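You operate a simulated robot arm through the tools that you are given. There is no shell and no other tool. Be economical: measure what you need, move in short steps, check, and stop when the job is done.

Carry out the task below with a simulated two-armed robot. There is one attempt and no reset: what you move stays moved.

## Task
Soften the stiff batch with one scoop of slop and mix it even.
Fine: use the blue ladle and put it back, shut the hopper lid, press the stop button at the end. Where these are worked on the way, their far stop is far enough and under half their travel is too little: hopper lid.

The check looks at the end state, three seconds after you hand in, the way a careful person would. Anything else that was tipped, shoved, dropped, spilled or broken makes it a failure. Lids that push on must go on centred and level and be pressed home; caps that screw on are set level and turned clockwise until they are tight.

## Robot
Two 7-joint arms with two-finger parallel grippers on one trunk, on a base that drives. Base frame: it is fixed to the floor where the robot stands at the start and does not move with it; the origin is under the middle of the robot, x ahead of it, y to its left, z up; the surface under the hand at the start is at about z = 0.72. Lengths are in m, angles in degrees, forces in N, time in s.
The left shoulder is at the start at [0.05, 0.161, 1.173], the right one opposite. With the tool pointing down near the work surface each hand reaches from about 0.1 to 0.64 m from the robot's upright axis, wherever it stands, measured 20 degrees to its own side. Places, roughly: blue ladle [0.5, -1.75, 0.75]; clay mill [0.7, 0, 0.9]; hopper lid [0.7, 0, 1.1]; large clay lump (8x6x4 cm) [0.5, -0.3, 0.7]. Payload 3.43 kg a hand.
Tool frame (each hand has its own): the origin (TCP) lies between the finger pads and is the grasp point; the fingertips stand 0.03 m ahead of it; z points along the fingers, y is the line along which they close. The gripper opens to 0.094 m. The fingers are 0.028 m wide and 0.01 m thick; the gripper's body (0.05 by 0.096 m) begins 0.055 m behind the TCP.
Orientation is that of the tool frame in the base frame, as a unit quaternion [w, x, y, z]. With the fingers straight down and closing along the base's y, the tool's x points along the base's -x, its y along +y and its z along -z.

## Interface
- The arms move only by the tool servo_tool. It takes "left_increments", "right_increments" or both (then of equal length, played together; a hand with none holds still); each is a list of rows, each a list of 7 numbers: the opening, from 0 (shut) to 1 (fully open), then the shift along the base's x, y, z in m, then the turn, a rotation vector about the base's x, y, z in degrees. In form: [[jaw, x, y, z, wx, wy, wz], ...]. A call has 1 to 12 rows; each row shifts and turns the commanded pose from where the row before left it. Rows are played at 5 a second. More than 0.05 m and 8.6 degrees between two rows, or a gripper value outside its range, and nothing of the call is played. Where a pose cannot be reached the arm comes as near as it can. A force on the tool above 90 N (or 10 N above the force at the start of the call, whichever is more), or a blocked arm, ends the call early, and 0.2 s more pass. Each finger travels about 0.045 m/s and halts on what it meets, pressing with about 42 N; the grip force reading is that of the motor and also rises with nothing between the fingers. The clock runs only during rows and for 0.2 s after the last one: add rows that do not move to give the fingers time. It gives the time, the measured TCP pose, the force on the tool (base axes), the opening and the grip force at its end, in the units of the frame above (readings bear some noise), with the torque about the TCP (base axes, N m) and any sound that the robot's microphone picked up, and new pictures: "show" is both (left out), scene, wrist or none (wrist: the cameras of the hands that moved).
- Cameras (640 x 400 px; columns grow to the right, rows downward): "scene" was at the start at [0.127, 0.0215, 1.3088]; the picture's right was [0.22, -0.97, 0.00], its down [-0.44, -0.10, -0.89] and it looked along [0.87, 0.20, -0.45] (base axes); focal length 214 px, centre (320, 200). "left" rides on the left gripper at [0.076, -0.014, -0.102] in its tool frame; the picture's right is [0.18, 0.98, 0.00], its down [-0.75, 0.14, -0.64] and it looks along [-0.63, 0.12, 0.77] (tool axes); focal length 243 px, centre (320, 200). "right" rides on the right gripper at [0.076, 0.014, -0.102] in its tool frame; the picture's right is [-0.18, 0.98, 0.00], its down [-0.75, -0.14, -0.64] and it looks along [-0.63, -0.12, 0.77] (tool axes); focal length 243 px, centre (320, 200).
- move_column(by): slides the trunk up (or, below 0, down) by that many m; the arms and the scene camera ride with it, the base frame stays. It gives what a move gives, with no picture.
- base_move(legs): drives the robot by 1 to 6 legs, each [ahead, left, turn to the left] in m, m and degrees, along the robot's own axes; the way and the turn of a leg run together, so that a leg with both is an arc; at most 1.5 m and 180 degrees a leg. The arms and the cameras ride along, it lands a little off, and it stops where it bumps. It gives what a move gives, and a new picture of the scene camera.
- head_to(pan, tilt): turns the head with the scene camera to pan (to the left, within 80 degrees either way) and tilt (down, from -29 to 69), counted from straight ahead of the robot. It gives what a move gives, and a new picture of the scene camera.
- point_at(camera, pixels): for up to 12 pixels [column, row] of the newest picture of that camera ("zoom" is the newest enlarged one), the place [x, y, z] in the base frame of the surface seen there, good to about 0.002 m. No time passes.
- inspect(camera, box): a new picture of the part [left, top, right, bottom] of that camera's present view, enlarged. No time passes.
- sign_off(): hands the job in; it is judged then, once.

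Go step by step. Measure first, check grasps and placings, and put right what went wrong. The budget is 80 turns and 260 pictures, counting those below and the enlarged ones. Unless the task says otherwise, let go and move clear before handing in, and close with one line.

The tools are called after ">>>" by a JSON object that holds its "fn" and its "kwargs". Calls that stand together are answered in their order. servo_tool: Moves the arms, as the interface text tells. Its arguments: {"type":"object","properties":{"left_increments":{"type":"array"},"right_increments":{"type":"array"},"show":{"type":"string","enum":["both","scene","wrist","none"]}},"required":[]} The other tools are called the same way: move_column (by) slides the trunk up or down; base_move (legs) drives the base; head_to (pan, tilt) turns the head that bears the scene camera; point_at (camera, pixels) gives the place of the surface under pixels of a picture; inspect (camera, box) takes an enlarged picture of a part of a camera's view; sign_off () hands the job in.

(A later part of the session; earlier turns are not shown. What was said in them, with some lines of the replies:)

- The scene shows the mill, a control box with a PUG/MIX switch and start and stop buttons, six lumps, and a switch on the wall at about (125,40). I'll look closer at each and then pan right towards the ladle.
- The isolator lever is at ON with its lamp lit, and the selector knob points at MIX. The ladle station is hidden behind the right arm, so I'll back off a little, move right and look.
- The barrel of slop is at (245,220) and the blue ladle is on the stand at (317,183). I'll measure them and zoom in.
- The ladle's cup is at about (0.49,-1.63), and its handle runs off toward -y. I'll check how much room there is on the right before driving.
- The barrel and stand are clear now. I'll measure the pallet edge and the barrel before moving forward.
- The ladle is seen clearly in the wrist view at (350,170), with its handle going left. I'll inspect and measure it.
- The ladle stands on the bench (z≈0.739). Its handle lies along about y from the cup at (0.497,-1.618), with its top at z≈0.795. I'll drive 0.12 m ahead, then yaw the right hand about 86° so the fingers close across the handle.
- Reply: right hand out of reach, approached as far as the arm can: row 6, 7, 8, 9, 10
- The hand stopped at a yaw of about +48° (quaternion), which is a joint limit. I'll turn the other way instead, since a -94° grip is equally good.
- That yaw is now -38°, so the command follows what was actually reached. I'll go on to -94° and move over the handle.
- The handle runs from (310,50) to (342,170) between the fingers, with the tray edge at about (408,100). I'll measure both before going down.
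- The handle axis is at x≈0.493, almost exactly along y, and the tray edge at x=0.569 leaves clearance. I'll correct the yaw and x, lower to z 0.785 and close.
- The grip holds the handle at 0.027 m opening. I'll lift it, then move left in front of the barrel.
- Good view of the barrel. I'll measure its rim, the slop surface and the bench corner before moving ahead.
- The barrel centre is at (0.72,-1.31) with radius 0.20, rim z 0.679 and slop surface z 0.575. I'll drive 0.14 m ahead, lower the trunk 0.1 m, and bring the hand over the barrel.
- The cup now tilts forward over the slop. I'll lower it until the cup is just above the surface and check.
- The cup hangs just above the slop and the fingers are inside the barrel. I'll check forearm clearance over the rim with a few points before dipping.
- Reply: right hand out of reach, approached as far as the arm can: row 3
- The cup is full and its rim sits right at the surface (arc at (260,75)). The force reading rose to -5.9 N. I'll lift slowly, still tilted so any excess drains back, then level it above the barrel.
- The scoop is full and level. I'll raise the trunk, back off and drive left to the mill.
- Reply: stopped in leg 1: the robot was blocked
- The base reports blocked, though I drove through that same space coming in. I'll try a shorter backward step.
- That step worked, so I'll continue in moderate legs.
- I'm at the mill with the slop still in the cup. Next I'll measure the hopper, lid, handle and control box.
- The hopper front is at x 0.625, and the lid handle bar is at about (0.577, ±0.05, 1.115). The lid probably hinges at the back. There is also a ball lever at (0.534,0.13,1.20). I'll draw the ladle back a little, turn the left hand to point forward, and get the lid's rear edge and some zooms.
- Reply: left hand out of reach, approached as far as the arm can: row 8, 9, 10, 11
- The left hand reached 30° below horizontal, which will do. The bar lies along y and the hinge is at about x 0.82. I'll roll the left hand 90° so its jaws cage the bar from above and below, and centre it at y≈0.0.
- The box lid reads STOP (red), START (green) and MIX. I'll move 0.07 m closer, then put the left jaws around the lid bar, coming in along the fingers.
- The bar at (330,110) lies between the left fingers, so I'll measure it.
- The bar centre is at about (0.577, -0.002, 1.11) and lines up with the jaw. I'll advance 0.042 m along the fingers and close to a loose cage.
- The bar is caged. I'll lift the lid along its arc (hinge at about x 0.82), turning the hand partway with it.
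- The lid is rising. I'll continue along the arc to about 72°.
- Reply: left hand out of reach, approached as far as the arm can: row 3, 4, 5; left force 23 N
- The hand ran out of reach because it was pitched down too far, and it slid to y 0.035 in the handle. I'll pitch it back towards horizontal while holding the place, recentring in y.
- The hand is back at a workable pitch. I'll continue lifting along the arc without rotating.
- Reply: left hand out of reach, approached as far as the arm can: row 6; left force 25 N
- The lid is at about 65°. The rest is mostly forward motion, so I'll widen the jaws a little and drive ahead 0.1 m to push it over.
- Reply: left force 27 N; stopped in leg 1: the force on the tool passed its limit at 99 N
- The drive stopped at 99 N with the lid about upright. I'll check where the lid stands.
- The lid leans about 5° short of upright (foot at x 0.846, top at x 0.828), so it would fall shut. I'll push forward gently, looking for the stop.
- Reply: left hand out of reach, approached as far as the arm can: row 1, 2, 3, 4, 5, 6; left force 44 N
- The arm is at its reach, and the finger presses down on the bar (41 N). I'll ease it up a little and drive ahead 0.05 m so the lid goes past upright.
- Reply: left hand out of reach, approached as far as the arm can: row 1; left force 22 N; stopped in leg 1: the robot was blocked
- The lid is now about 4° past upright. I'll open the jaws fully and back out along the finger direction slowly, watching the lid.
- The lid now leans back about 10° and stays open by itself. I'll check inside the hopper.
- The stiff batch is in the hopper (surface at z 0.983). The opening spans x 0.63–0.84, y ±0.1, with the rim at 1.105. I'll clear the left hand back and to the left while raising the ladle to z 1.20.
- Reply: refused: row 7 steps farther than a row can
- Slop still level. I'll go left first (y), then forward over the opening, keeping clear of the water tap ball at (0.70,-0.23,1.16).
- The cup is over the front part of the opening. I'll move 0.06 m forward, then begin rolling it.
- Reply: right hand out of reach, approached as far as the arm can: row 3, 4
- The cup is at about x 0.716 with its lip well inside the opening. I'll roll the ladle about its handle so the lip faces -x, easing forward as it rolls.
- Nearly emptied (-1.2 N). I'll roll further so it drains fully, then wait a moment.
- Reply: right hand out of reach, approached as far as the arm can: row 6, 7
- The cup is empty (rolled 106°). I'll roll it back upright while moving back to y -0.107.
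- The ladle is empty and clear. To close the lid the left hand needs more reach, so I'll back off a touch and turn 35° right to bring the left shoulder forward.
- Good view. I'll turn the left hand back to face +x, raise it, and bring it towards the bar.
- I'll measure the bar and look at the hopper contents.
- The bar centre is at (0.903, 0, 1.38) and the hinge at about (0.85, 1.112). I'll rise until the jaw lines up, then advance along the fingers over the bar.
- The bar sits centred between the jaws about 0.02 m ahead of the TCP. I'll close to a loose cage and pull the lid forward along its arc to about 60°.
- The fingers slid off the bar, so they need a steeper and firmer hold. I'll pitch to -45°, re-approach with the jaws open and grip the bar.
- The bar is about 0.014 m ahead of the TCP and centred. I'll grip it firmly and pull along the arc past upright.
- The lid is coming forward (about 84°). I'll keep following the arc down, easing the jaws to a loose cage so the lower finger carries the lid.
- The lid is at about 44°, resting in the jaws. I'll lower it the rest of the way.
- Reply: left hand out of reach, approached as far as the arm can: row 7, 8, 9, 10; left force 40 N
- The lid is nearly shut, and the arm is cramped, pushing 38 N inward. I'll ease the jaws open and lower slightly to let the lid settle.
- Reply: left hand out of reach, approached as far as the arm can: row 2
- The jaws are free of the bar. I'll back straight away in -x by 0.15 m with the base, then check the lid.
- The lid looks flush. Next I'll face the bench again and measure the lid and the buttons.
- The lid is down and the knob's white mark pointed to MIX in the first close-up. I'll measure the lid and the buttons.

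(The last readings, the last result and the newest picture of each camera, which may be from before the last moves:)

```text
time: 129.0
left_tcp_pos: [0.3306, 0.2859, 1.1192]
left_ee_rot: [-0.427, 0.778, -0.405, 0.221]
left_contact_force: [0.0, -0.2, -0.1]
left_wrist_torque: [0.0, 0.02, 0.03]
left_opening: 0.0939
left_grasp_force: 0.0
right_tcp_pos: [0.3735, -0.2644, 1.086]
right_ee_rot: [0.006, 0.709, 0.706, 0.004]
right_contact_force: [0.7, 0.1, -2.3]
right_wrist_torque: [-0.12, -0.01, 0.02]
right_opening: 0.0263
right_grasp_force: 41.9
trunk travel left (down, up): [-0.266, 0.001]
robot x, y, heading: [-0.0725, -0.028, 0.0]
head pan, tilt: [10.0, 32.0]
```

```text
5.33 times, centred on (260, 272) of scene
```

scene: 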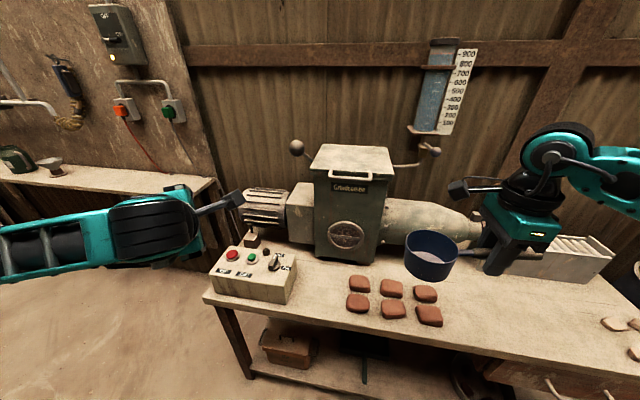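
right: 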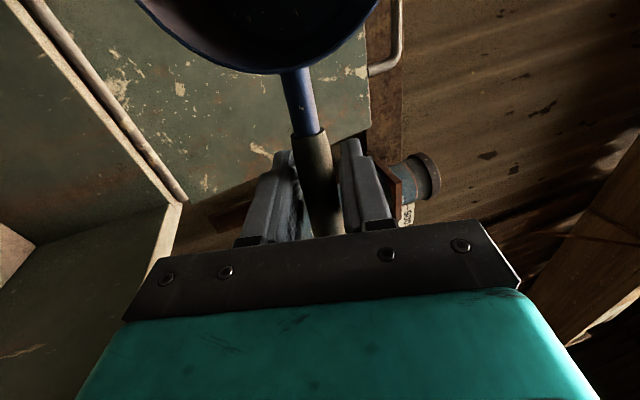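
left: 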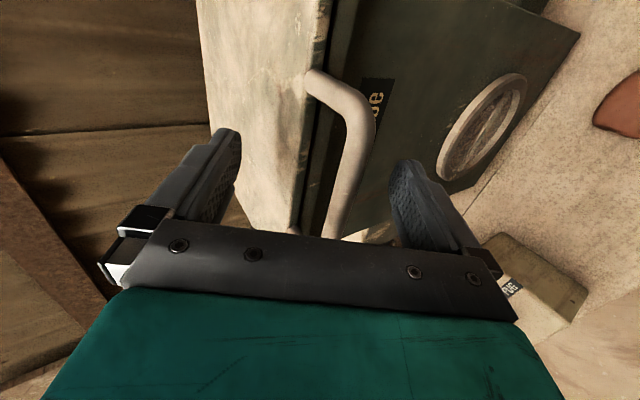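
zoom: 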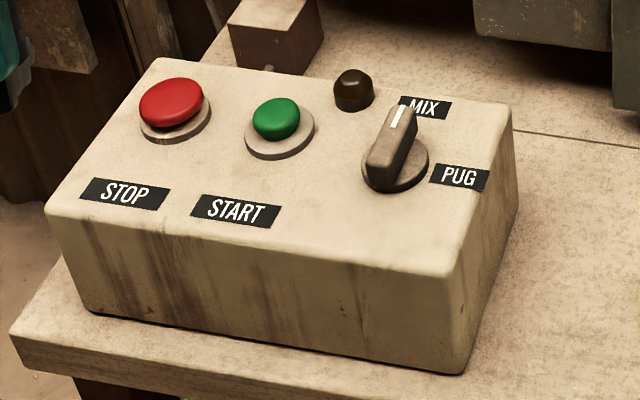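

MIX is selected. Green top is at (0.498,0.288,0.840) and red at (0.497,0.356,0.840). I'll drive 0.08 m ahead and turn the left hand to point down with its fingers closed, over START.

>>> {"fn": "base_move", "kwargs": {"legs": [[0.08, 0, 0]]}}

>>> {"fn": "servo_tool", "kwargs": {"left_increments": [[0, 0.012, 0, 0, -4.7, 6.47, 0], [0, 0.012, 0, 0, -4.7, 6.47, 0], [0, 0.012, 0, 0, -4.7, 6.47, 0], [0, 0.012, 0, 0, -4.7, 6.47, 0], [0, 0.012, 0, 0, -4.7, 6.47, 0], [0, 0.012, 0, -0.02, -4.7, 6.47, 0], [0, 0.012, 0, -0.03, -4.7, 6.47, 0], [0, 0, 0, -0.04, 0, 0, 0], [0, 0, 0, -0.04, 0, 0, 0], [0, 0, 0, -0.04, 0, 0, 0], [0, 0, 0, 0, 0, 0, 0]]}}

```text
time: 130.0
left_tcp_pos: [0.4102, 0.2871, 1.1173]
left_ee_rot: [-0.427, 0.779, -0.405, 0.219]
left_contact_force: [0.3, 0.8, 0.3]
left_wrist_torque: [-0.01, 0.0, 0.0]
left_opening: 0.094
left_grasp_force: 0.1
right_tcp_pos: [0.4536, -0.2638, 1.0855]
right_ee_rot: [0.006, 0.709, 0.705, 0.003]
right_contact_force: [0.9, 0.2, -1.4]
right_wrist_torque: [-0.14, 0.03, -0.01]
right_opening: 0.0266
right_grasp_force: 42.2
trunk travel left (down, up): [-0.266, 0.001]
robot x, y, heading: [0.006, -0.0286, 0.2]
head pan, tilt: [10.0, 32.0]
```

scene: 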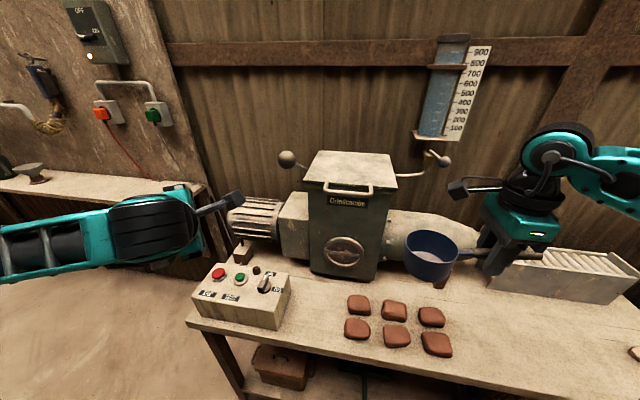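

```text
time: 132.4
left_tcp_pos: [0.4929, 0.2855, 0.9447]
left_ee_rot: [-0.008, 0.888, -0.46, 0.01]
left_contact_force: [0.0, 0.1, -0.5]
left_wrist_torque: [0.01, 0.0, -0.01]
left_opening: 0.0001
left_grasp_force: 32.9
right_tcp_pos: [0.4534, -0.2652, 1.0862]
right_ee_rot: [0.006, 0.709, 0.705, 0.004]
right_contact_force: [0.3, -0.7, -2.1]
right_wrist_torque: [-0.1, -0.02, 0.0]
right_opening: 0.0266
right_grasp_force: 42.0
trunk travel left (down, up): [-0.266, 0.001]
robot x, y, heading: [0.0066, -0.0292, 0.2]
head pan, tilt: [10.0, 32.0]
```

scene: 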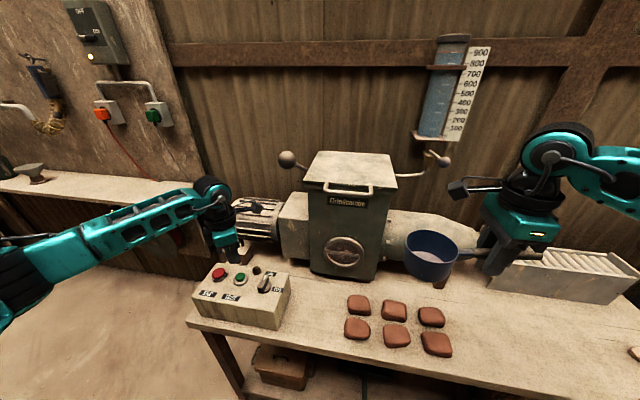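
left: 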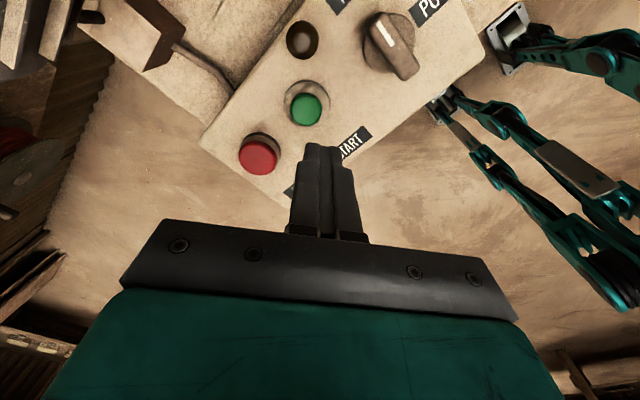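

The green button is at (306,108) in the wrist view. I'll get its exact place.

>>> {"fn": "point_at", "kwargs": {"camera": "left", "pixels": [[306, 104], [298, 104], [315, 104], [306, 115], [258, 155], [300, 90]]}}

```text
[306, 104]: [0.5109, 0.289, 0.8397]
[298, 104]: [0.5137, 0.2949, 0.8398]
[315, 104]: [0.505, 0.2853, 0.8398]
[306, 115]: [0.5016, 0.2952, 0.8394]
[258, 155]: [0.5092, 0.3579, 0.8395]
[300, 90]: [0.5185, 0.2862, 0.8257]
```

The green cap centre is at (0.506,0.291). I'll go down and press it about 8 mm, then lift.

>>> {"fn": "servo_tool", "kwargs": {"left_increments": [[0, 0.013, 0.0055, -0.02, 0, 0, 0], [0, 0, 0, -0.03, 0, 0, 0], [0, 0, 0, -0.02, 0, 0, 0], [0, 0, 0, -0.005, 0, 0, 0], [0, 0, 0, -0.004, 0, 0, 0], [0, 0, 0, -0.004, 0, 0, 0], [0, 0, 0, 0, 0, 0, 0]], "show": "wrist"}}

```text
time: 134.0
left_tcp_pos: [0.5067, 0.2927, 0.8636]
left_ee_rot: [-0.01, 0.888, -0.459, 0.01]
left_contact_force: [0.0, 1.8, 5.1]
left_wrist_torque: [0.06, 0.03, 0.0]
left_opening: 0.0
left_grasp_force: 33.1
right_tcp_pos: [0.4531, -0.2642, 1.0854]
right_ee_rot: [0.007, 0.709, 0.705, 0.004]
right_contact_force: [-0.4, -0.1, -0.9]
right_wrist_torque: [-0.12, -0.02, -0.03]
right_opening: 0.0262
right_grasp_force: 42.8
trunk travel left (down, up): [-0.266, 0.001]
robot x, y, heading: [0.0083, -0.0278, -0.0]
head pan, tilt: [10.0, 32.0]
heard: click
```

left: 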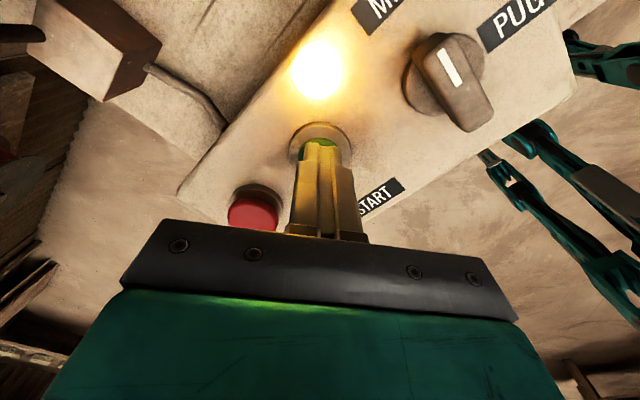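

A click sounded and the lamp is lit, so the mill runs. I'll lift off and watch the sight window on the hopper.

>>> {"fn": "servo_tool", "kwargs": {"left_increments": [[0, 0, 0, 0.02, 0, 0, 0], [0, 0, 0, 0.03, 0, 0, 0], [0, 0, 0, 0.03, 0, 0, 0], [0, 0, 0, 0, 0, 0, 0], [0, 0, 0, 0, 0, 0, 0], [0, 0, 0, 0, 0, 0, 0], [0, 0, 0, 0, 0, 0, 0]], "show": "scene"}}

>>> {"fn": "inspect", "kwargs": {"camera": "scene", "box": [280, 140, 440, 290]}}

```text
time: 135.6
left_tcp_pos: [0.504, 0.2906, 0.9442]
left_ee_rot: [-0.009, 0.888, -0.459, 0.011]
left_contact_force: [-0.7, -0.7, 0.8]
left_wrist_torque: [0.0, 0.0, 0.02]
left_opening: 0.0
left_grasp_force: 33.0
right_tcp_pos: [0.4532, -0.2633, 1.0857]
right_ee_rot: [0.007, 0.709, 0.706, 0.004]
right_contact_force: [0.6, -0.1, -0.7]
right_wrist_torque: [-0.16, -0.01, -0.01]
right_opening: 0.0263
right_grasp_force: 41.9
trunk travel left (down, up): [-0.266, 0.001]
robot x, y, heading: [0.0067, -0.0291, -0.0]
head pan, tilt: [10.0, 32.0]
```

scene: 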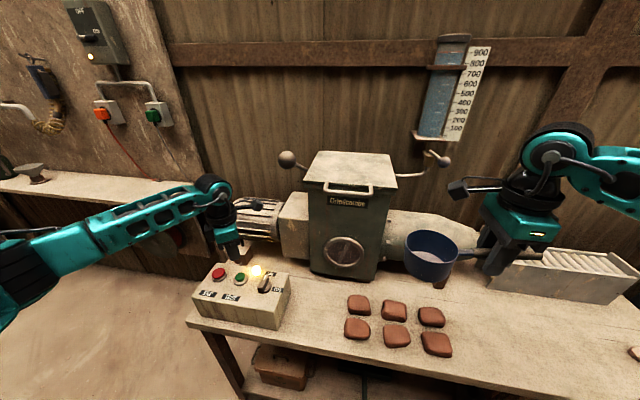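

```text
2.67 times, centred on (360, 215) of scene
```

zoom: 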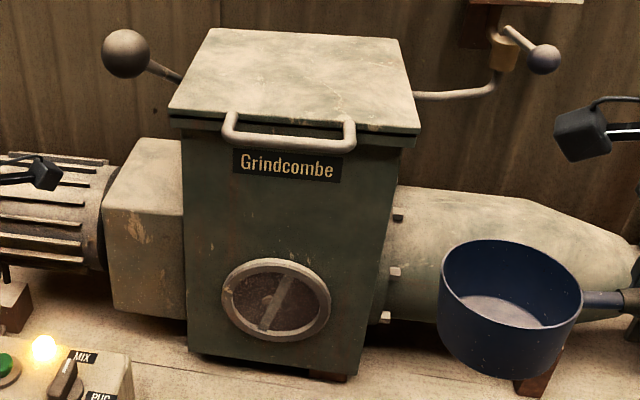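

The blade in the sight window is turning. I'll wait a few seconds and compare the streaks.

>>> {"fn": "inspect", "kwargs": {"camera": "scene", "box": [325, 230, 373, 270]}}

>>> {"fn": "servo_tool", "kwargs": {"left_increments": [[0, 0, 0, 0, 0, 0, 0], [0, 0, 0, 0, 0, 0, 0], [0, 0, 0, 0, 0, 0, 0], [0, 0, 0, 0, 0, 0, 0], [0, 0, 0, 0, 0, 0, 0], [0, 0, 0, 0, 0, 0, 0], [0, 0, 0, 0, 0, 0, 0], [0, 0, 0, 0, 0, 0, 0], [0, 0, 0, 0, 0, 0, 0], [0, 0, 0, 0, 0, 0, 0], [0, 0, 0, 0, 0, 0, 0], [0, 0, 0, 0, 0, 0, 0]], "show": "none"}}

>>> {"fn": "servo_tool", "kwargs": {"left_increments": [[0, 0, 0, 0, 0, 0, 0], [0, 0, 0, 0, 0, 0, 0], [0, 0, 0, 0, 0, 0, 0], [0, 0, 0, 0, 0, 0, 0], [0, 0, 0, 0, 0, 0, 0], [0, 0, 0, 0, 0, 0, 0], [0, 0, 0, 0, 0, 0, 0], [0, 0, 0, 0, 0, 0, 0], [0, 0, 0, 0, 0, 0, 0], [0, 0, 0, 0, 0, 0, 0], [0, 0, 0, 0, 0, 0, 0], [0, 0, 0, 0, 0, 0, 0]], "show": "none"}}

>>> {"fn": "inspect", "kwargs": {"camera": "scene", "box": [325, 230, 373, 270]}}

```text
10.00 times, centred on (349, 250) of scene
```

zoom: 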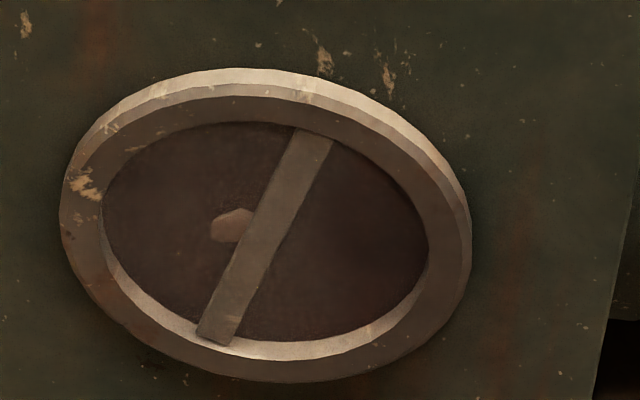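

```text
time: 138.2
left_tcp_pos: [0.5052, 0.2922, 0.9441]
left_ee_rot: [-0.01, 0.888, -0.459, 0.011]
left_contact_force: [-0.2, -0.9, 0.8]
left_wrist_torque: [0.01, 0.03, -0.01]
left_opening: 0.0
left_grasp_force: 33.2
right_tcp_pos: [0.4535, -0.2646, 1.0862]
right_ee_rot: [0.006, 0.709, 0.705, 0.004]
right_contact_force: [-0.9, -0.6, -1.4]
right_wrist_torque: [-0.11, -0.01, -0.01]
right_opening: 0.0267
right_grasp_force: 41.7
trunk travel left (down, up): [-0.266, 0.001]
robot x, y, heading: [0.0048, -0.0273, 0.3]
head pan, tilt: [10.0, 32.0]
```

```text
time: 140.8
left_tcp_pos: [0.5058, 0.291, 0.9444]
left_ee_rot: [-0.009, 0.888, -0.459, 0.01]
left_contact_force: [0.5, 0.9, 1.1]
left_wrist_torque: [-0.01, 0.0, -0.02]
left_opening: 0.0001
left_grasp_force: 32.8
right_tcp_pos: [0.453, -0.2634, 1.0862]
right_ee_rot: [0.006, 0.709, 0.705, 0.004]
right_contact_force: [-0.5, 0.7, -1.9]
right_wrist_torque: [-0.07, -0.04, -0.02]
right_opening: 0.0267
right_grasp_force: 41.5
trunk travel left (down, up): [-0.266, 0.001]
robot x, y, heading: [0.0058, -0.0304, 0.1]
head pan, tilt: [10.0, 32.0]
```

```text
10.00 times, centred on (349, 250) of scene
```

zoom: 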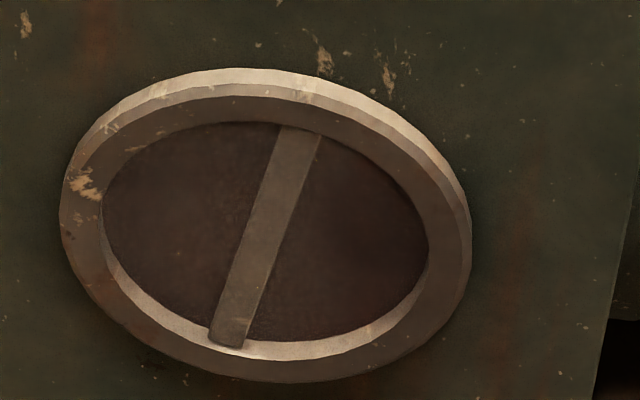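

A lump seen in the window at first (230,225) is gone after 5 s. I'll let the mill keep mixing while I take the ladle back.

>>> {"fn": "servo_tool", "kwargs": {"left_increments": [[0, -0.02, 0, 0.04, 0, 0, 0], [0, -0.02, 0, 0.04, 0, 0, 0], [0, -0.02, 0, 0.03, 0, 0, 0], [0, 0, 0, 0, 0, 0, 0]], "show": "none"}}

>>> {"fn": "base_move", "kwargs": {"legs": [[-0.15, 0, 0], [-0.15, 0, 0], [0, -0.75, 0], [0, -0.724, 0], [0.15, 0, 0], [0.155, 0, 0]]}}

>>> {"fn": "head_to", "kwargs": {"pan": -25, "tilt": 42}}

```text
time: 141.8
left_tcp_pos: [0.447, 0.292, 1.055]
left_ee_rot: [-0.009, 0.888, -0.459, 0.011]
left_contact_force: [-0.3, 0.2, 0.4]
left_wrist_torque: [0.01, 0.02, 0.01]
left_opening: 0.0
left_grasp_force: 33.2
right_tcp_pos: [0.4523, -0.263, 1.0857]
right_ee_rot: [0.006, 0.709, 0.705, 0.004]
right_contact_force: [0.6, -0.4, -1.6]
right_wrist_torque: [-0.13, 0.01, 0.01]
right_opening: 0.0263
right_grasp_force: 42.6
trunk travel left (down, up): [-0.266, 0.001]
robot x, y, heading: [0.0087, -0.0298, -0.0]
head pan, tilt: [10.0, 32.0]
```

```text
time: 159.1
left_tcp_pos: [0.4507, -1.1828, 1.0546]
left_ee_rot: [-0.008, 0.889, -0.459, 0.01]
left_contact_force: [0.3, -0.1, 0.2]
left_wrist_torque: [0.01, -0.01, -0.01]
left_opening: 0.0
left_grasp_force: 32.7
right_tcp_pos: [0.4582, -1.7385, 1.0858]
right_ee_rot: [0.006, 0.709, 0.705, 0.004]
right_contact_force: [0.7, 0.5, -1.3]
right_wrist_torque: [-0.15, 0.0, 0.0]
right_opening: 0.0266
right_grasp_force: 41.9
trunk travel left (down, up): [-0.266, 0.001]
robot x, y, heading: [0.0067, -1.5021, 0.1]
head pan, tilt: [10.0, 32.0]
```

scene: 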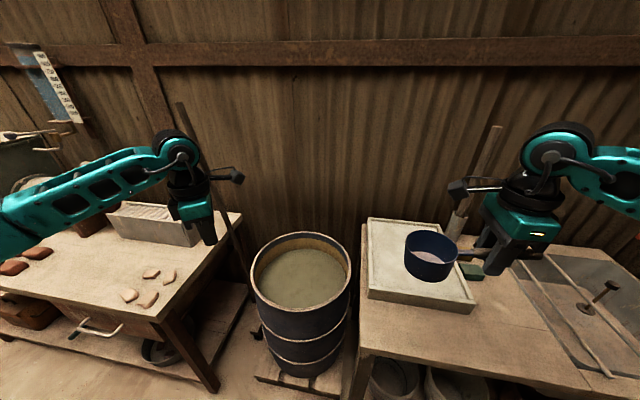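

```text
time: 160.1
left_tcp_pos: [0.4502, -1.1817, 1.0542]
left_ee_rot: [-0.009, 0.888, -0.459, 0.01]
left_contact_force: [-0.7, -0.1, 0.2]
left_wrist_torque: [0.02, -0.01, 0.02]
left_opening: 0.0
left_grasp_force: 32.8
right_tcp_pos: [0.4564, -1.736, 1.0859]
right_ee_rot: [0.006, 0.709, 0.705, 0.004]
right_contact_force: [-0.5, 0.4, -2.1]
right_wrist_torque: [-0.13, 0.01, 0.02]
right_opening: 0.0267
right_grasp_force: 42.4
trunk travel left (down, up): [-0.266, 0.001]
robot x, y, heading: [0.0114, -1.505, -0.2]
head pan, tilt: [-25.0, 42.0]
```

scene: 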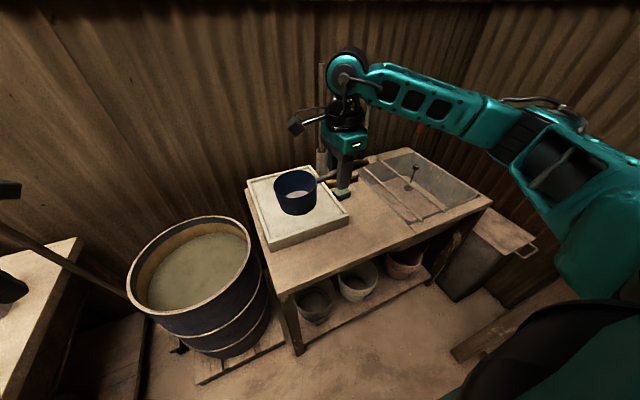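

I'm back at the stand. I'll lower the ladle to its old place (TCP 0.492,-1.725) and stop just above the bench first.

>>> {"fn": "servo_tool", "kwargs": {"right_increments": [[0, 0.018, 0.005, -0.02, 0, 0.8, 0], [0, 0.0177, 0.0055, -0.02, 0, 0, 0], [0, 0, 0, -0.04, 0, 0, 0], [0, 0, 0, -0.04, 0, 0, 0], [0, 0, 0, -0.04, 0, 0, 0], [0, 0, 0, -0.04, 0, 0, 0], [0, 0, 0, -0.04, 0, 0, 0], [0, 0, 0, -0.03, 0, 0, 0], [0, 0, 0, -0.015, 0, 0, 0], [0, 0, 0, -0.006, 0, 0, 0], [0, 0, 0, 0, 0, 0, 0]]}}

```text
time: 162.5
left_tcp_pos: [0.4494, -1.1822, 1.0541]
left_ee_rot: [-0.008, 0.888, -0.46, 0.012]
left_contact_force: [0.0, 0.8, 0.1]
left_wrist_torque: [-0.02, -0.04, -0.02]
left_opening: 0.0
left_grasp_force: 33.0
right_tcp_pos: [0.4932, -1.7249, 0.7953]
right_ee_rot: [0.002, 0.709, 0.705, 0.001]
right_contact_force: [-0.3, -2.6, 9.0]
right_wrist_torque: [1.19, 0.02, 0.01]
right_opening: 0.0263
right_grasp_force: 42.0
trunk travel left (down, up): [-0.266, 0.001]
robot x, y, heading: [0.0113, -1.5025, 0.2]
head pan, tilt: [-25.0, 42.0]
```

scene: 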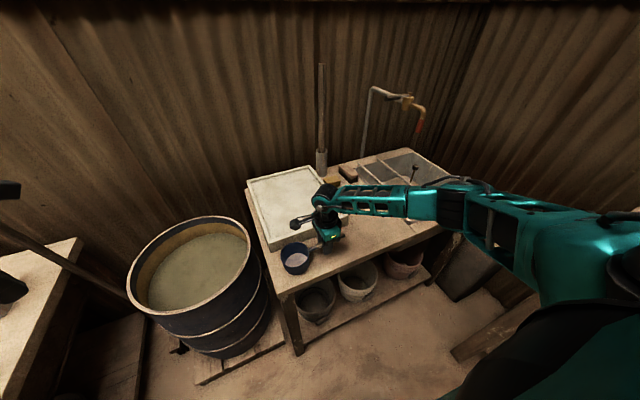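
right: 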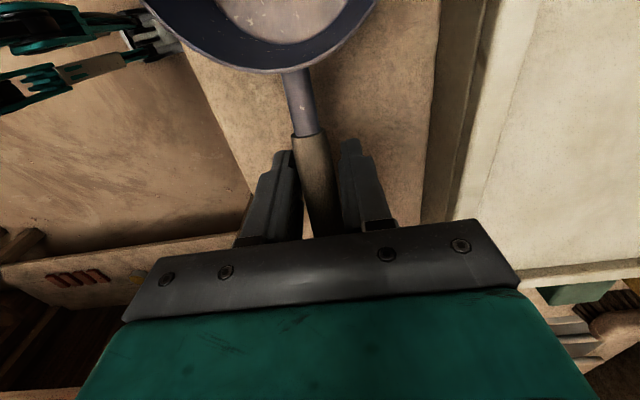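

The cup touched at TCP z 0.795 (9 N, torque 1.2), so the ladle has drooped about 5° in the grip. I'll tilt +5° about x to level it and lower the rest.

>>> {"fn": "servo_tool", "kwargs": {"right_increments": [[0, 0, 0, 0.002, 2.5, 0, 0], [0, 0, 0, -0.004, 2.5, 0, 0], [0, 0, 0, -0.004, 0, 0, 0], [0, 0, 0, -0.003, 0, 0, 0], [0, 0, 0, 0, 0, 0, 0]], "show": "wrist"}}

>>> {"fn": "inspect", "kwargs": {"camera": "scene", "box": [260, 200, 360, 290]}}

```text
time: 163.7
left_tcp_pos: [0.4497, -1.1817, 1.0549]
left_ee_rot: [-0.01, 0.888, -0.46, 0.01]
left_contact_force: [-0.9, 0.2, 0.2]
left_wrist_torque: [0.0, -0.01, 0.01]
left_opening: 0.0
left_grasp_force: 32.8
right_tcp_pos: [0.492, -1.7262, 0.7851]
right_ee_rot: [-0.03, 0.708, 0.705, 0.03]
right_contact_force: [-0.9, -0.2, 0.8]
right_wrist_torque: [-0.07, -0.02, 0.04]
right_opening: 0.0262
right_grasp_force: 41.9
trunk travel left (down, up): [-0.266, 0.001]
robot x, y, heading: [0.0106, -1.5042, -0.1]
head pan, tilt: [-25.0, 42.0]
```

right: 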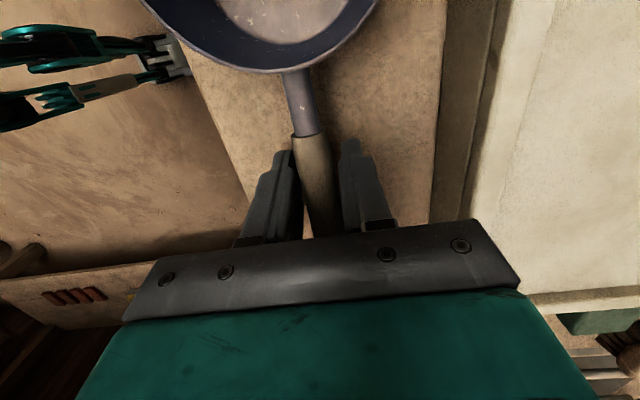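

```text
4.44 times, centred on (310, 245) of scene
```

zoom: 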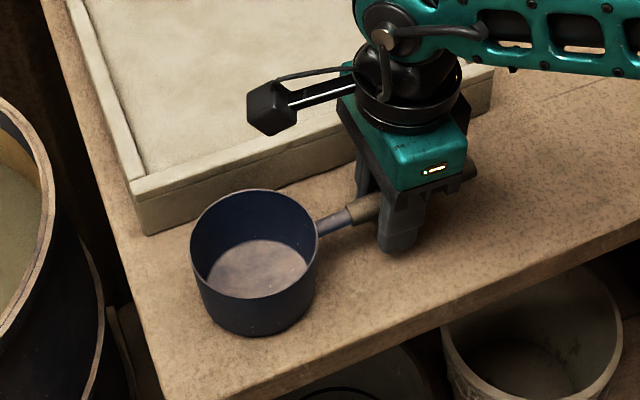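

The cup sits level at the original height with almost no force. I'll open the jaws and lift straight up.

>>> {"fn": "servo_tool", "kwargs": {"right_increments": [[0.35, 0, 0, 0, 0, 0, 0], [0.6, 0, 0, 0, 0, 0, 0], [0.8, 0, 0, 0, 0, 0, 0], [0.8, 0, 0, 0, 0, 0, 0], [0.8, 0, 0, 0.03, 0, 0, 0], [0.8, 0, 0, 0.04, 0, 0, 0], [0.8, 0, 0, 0.04, 0, 0, 0], [0.8, 0, 0, 0.04, 0, 0, 0], [0.8, 0, 0, 0.04, 0, 0, 0], [0.8, 0, 0, 0.04, 0, 0, 0], [0.8, 0, 0, 0, 0, 0, 0]]}}

>>> {"fn": "inspect", "kwargs": {"camera": "scene", "box": [240, 160, 380, 300]}}

```text
time: 166.1
left_tcp_pos: [0.4497, -1.1822, 1.0542]
left_ee_rot: [-0.009, 0.888, -0.46, 0.01]
left_contact_force: [0.7, 0.4, 0.2]
left_wrist_torque: [0.0, 0.01, 0.03]
left_opening: 0.0001
left_grasp_force: 33.5
right_tcp_pos: [0.4921, -1.7264, 1.0165]
right_ee_rot: [-0.029, 0.708, 0.705, 0.03]
right_contact_force: [-0.9, 0.4, -1.0]
right_wrist_torque: [0.01, -0.02, -0.01]
right_opening: 0.0755
right_grasp_force: 0.1
trunk travel left (down, up): [-0.266, 0.001]
robot x, y, heading: [0.0098, -1.5028, -0.1]
head pan, tilt: [-25.0, 42.0]
```

scene: 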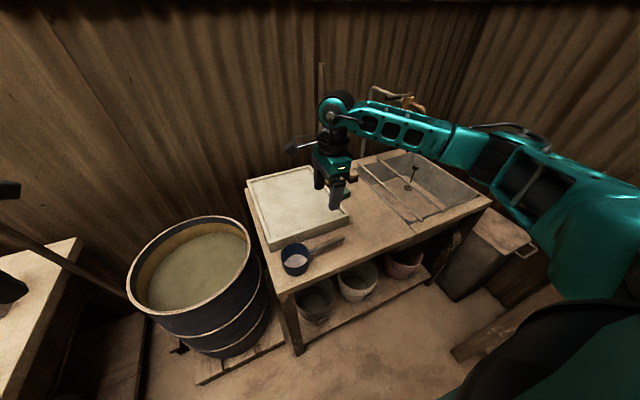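
right: 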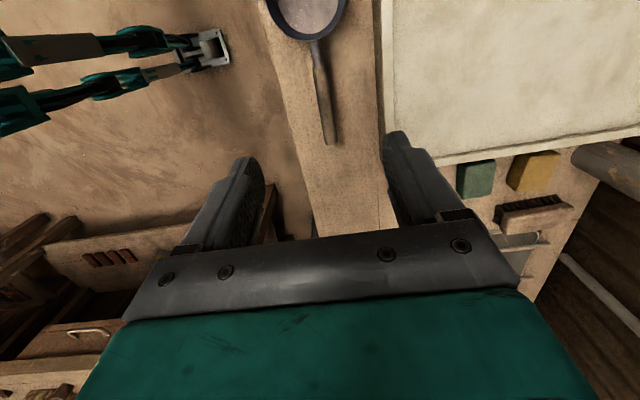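

```text
2.86 times, centred on (310, 230) of scene
```

zoom: 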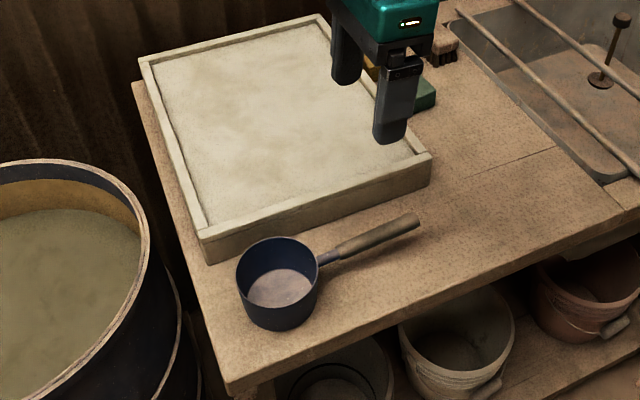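

The ladle is back in its place and standing. I'll drive back to the mill.

>>> {"fn": "base_move", "kwargs": {"legs": [[-0.15, 0, 0], [-0.15, 0, 0], [0, 0.75, 0], [0, 0.724, 0], [0.15, 0, 0], [0.15, 0, 0]]}}

>>> {"fn": "head_to", "kwargs": {"pan": 10, "tilt": 32}}

>>> {"fn": "inspect", "kwargs": {"camera": "scene", "box": [190, 140, 440, 320]}}

>>> {"fn": "inspect", "kwargs": {"camera": "scene", "box": [325, 230, 373, 270]}}

```text
time: 183.5
left_tcp_pos: [0.4462, 0.3027, 1.0549]
left_ee_rot: [-0.008, 0.889, -0.458, 0.011]
left_contact_force: [0.5, -0.2, 0.3]
left_wrist_torque: [0.0, 0.01, -0.02]
left_opening: 0.0
left_grasp_force: 33.1
right_tcp_pos: [0.4889, -0.2416, 1.0149]
right_ee_rot: [-0.03, 0.707, 0.706, 0.029]
right_contact_force: [0.0, 0.5, -1.1]
right_wrist_torque: [0.02, 0.01, 0.02]
right_opening: 0.0754
right_grasp_force: 0.1
trunk travel left (down, up): [-0.266, 0.001]
robot x, y, heading: [0.007, -0.0197, 0.3]
head pan, tilt: [-25.0, 42.0]
```

scene: 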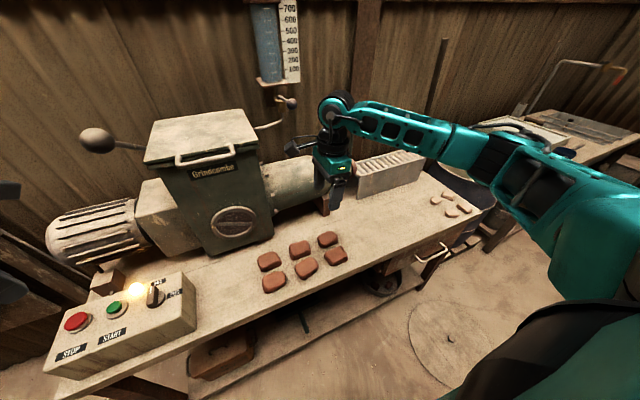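

```text
time: 184.5
left_tcp_pos: [0.4457, 0.3031, 1.0552]
left_ee_rot: [-0.01, 0.889, -0.458, 0.01]
left_contact_force: [-0.3, -0.1, -0.9]
left_wrist_torque: [0.02, 0.02, 0.01]
left_opening: 0.0
left_grasp_force: 32.9
right_tcp_pos: [0.4879, -0.2393, 1.0165]
right_ee_rot: [-0.03, 0.708, 0.705, 0.029]
right_contact_force: [-0.5, 0.7, 1.0]
right_wrist_torque: [0.04, 0.0, -0.02]
right_opening: 0.0751
right_grasp_force: 0.0
trunk travel left (down, up): [-0.266, 0.001]
robot x, y, heading: [0.0091, -0.0152, 0.0]
head pan, tilt: [10.0, 32.0]
```

scene: 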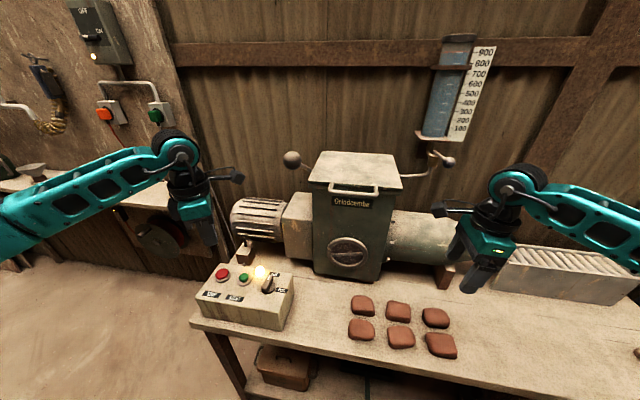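

```text
2.22 times, centred on (315, 230) of scene
```

zoom: 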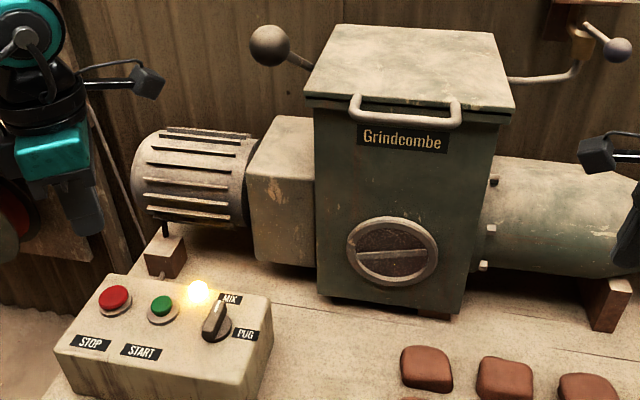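

```text
10.00 times, centred on (349, 250) of scene
```

zoom: 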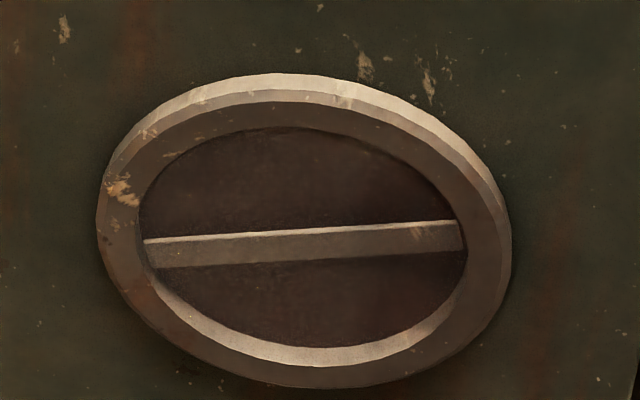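

The mill has mixed about 50 s and the window shows an even mass, no lumps. I'll bring the left fingers over the red STOP button and check the window again.

>>> {"fn": "servo_tool", "kwargs": {"left_increments": [[0, 0.02, 0.018, -0.03, 0, 0, 0], [0, 0.02, 0.018, -0.03, 0, 0, 0], [0, 0.02, 0.019, -0.03, 0, 0, 0], [0, 0, 0, -0.03, 0, 0, 0], [0, 0, 0, -0.02, 0, 0, 0], [0, 0, 0, 0, 0, 0, 0]], "show": "wrist"}}

>>> {"fn": "inspect", "kwargs": {"camera": "scene", "box": [325, 230, 373, 270]}}

>>> {"fn": "point_at", "kwargs": {"camera": "left", "pixels": [[310, 115], [300, 115], [320, 115], [310, 100], [310, 130]]}}

```text
time: 185.9
left_tcp_pos: [0.5064, 0.3578, 0.9137]
left_ee_rot: [-0.009, 0.888, -0.459, 0.012]
left_contact_force: [0.4, -0.2, 0.1]
left_wrist_torque: [0.04, 0.03, 0.02]
left_opening: 0.0
left_grasp_force: 33.2
right_tcp_pos: [0.4893, -0.2418, 1.018]
right_ee_rot: [-0.029, 0.708, 0.705, 0.029]
right_contact_force: [0.1, -0.5, 0.7]
right_wrist_torque: [-0.02, -0.01, 0.0]
right_opening: 0.0751
right_grasp_force: 0.0
trunk travel left (down, up): [-0.266, 0.001]
robot x, y, heading: [0.0089, -0.0174, 0.1]
head pan, tilt: [10.0, 32.0]
```

left: 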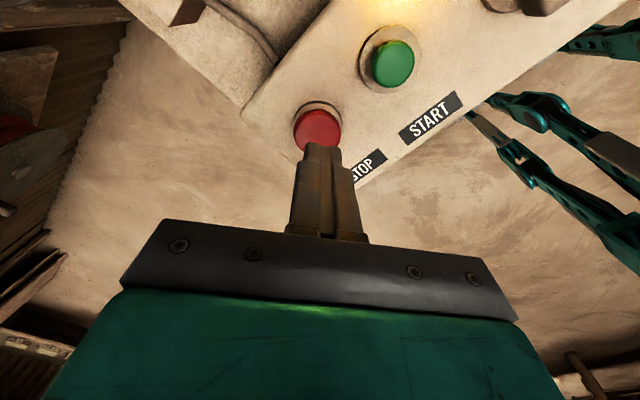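

```text
10.00 times, centred on (349, 250) of scene
```

zoom: 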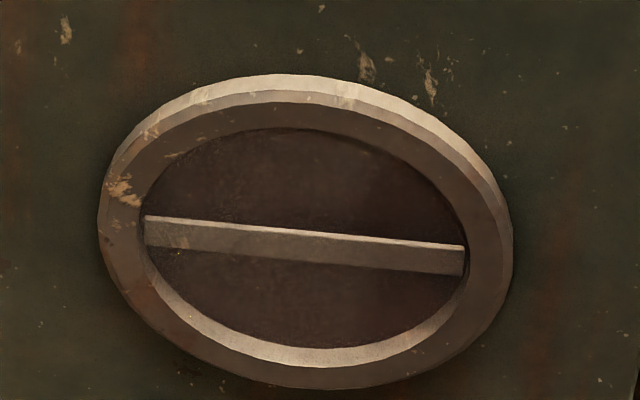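

```text
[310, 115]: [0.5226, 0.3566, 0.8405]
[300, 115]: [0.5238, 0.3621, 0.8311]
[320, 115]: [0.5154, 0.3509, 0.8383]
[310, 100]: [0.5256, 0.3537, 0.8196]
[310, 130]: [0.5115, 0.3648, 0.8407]
```

Even again. The red cap is centred under the fingers, so I'll press STOP and lift off.

>>> {"fn": "servo_tool", "kwargs": {"left_increments": [[0, 0, 0, -0.03, 0, 0, 0], [0, 0, 0, -0.012, 0, 0, 0], [0, 0, 0, -0.005, 0, 0, 0], [0, 0, 0, -0.005, 0, 0, 0], [0, 0, 0, 0, 0, 0, 0]], "show": "wrist"}}

```text
time: 187.1
left_tcp_pos: [0.5058, 0.3586, 0.8635]
left_ee_rot: [-0.009, 0.889, -0.459, 0.012]
left_contact_force: [-0.6, 0.0, 8.2]
left_wrist_torque: [0.08, 0.07, 0.02]
left_opening: 0.0001
left_grasp_force: 33.0
right_tcp_pos: [0.4882, -0.2405, 1.0175]
right_ee_rot: [-0.029, 0.707, 0.706, 0.03]
right_contact_force: [0.7, 0.9, 1.1]
right_wrist_torque: [0.02, 0.01, -0.01]
right_opening: 0.0755
right_grasp_force: 0.0
trunk travel left (down, up): [-0.266, 0.001]
robot x, y, heading: [0.0067, -0.02, 0.2]
head pan, tilt: [10.0, 32.0]
heard: click
```

left: 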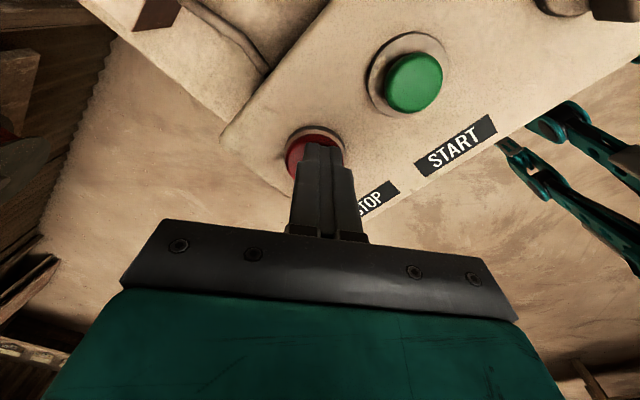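

Click, and the lamp's glow is gone. I'll lift clear and check that the mill is still, the lid shut and the bench undisturbed.

>>> {"fn": "servo_tool", "kwargs": {"left_increments": [[0, 0, 0, 0.03, 0, 0, 0], [0, 0, 0, 0.04, 0, 0, 0], [0, -0.02, 0, 0.04, 0, 0, 0], [0, -0.02, 0, 0.04, 0, 0, 0], [0, 0, 0, 0, 0, 0, 0]], "show": "scene"}}

>>> {"fn": "inspect", "kwargs": {"camera": "scene", "box": [190, 130, 470, 370]}}

>>> {"fn": "point_at", "kwargs": {"camera": "scene", "pixels": [[330, 175], [380, 180], [355, 156], [352, 183]]}}

```text
time: 188.3
left_tcp_pos: [0.4669, 0.3568, 1.0139]
left_ee_rot: [-0.009, 0.888, -0.459, 0.01]
left_contact_force: [0.1, 0.8, -0.1]
left_wrist_torque: [-0.02, 0.01, -0.02]
left_opening: 0.0
left_grasp_force: 32.6
right_tcp_pos: [0.4888, -0.241, 1.0169]
right_ee_rot: [-0.029, 0.708, 0.705, 0.03]
right_contact_force: [0.4, 0.1, 0.2]
right_wrist_torque: [-0.02, 0.0, 0.04]
right_opening: 0.0754
right_grasp_force: 0.0
trunk travel left (down, up): [-0.266, 0.001]
robot x, y, heading: [0.0065, -0.0204, 0.3]
head pan, tilt: [10.0, 32.0]
```

scene: 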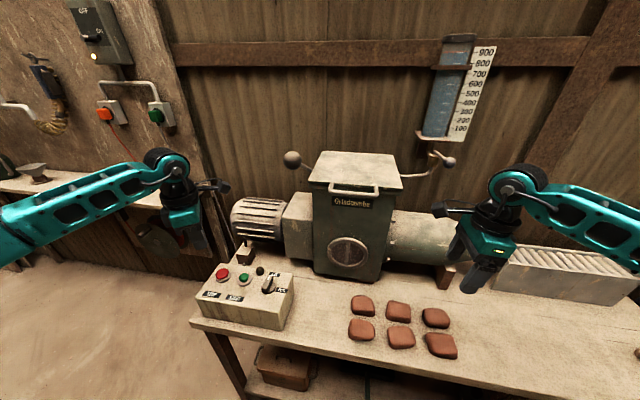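

```text
1.67 times, centred on (330, 250) of scene
```

zoom: 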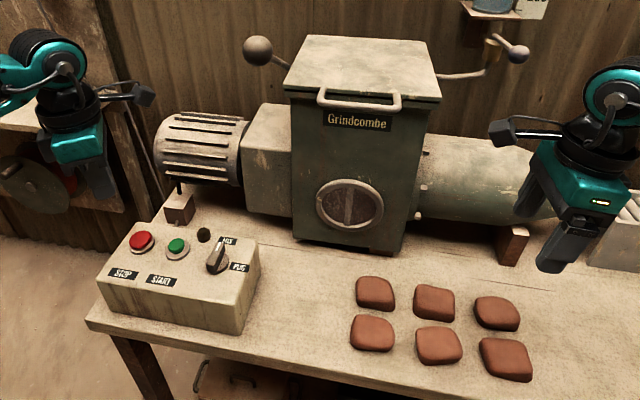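

```text
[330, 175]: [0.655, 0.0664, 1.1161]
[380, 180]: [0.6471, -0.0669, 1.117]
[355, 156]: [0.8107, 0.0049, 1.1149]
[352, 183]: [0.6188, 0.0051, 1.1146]
```

The lamp is out, and the lid is flat at z 1.115–1.117, so it's shut. The lumps look undisturbed, the ladle is back in its place, and both hands are clear, so I'm handing in.

>>> {"fn": "sign_off", "kwargs": {}}

```text
The job is handed in.
```

I poured one scoop of slop into the stiff batch and mixed it for about 50 s, until the sight window showed no lumps. The blue ladle is back where it was, the hopper lid is shut, and the mill was stopped with the stop button.
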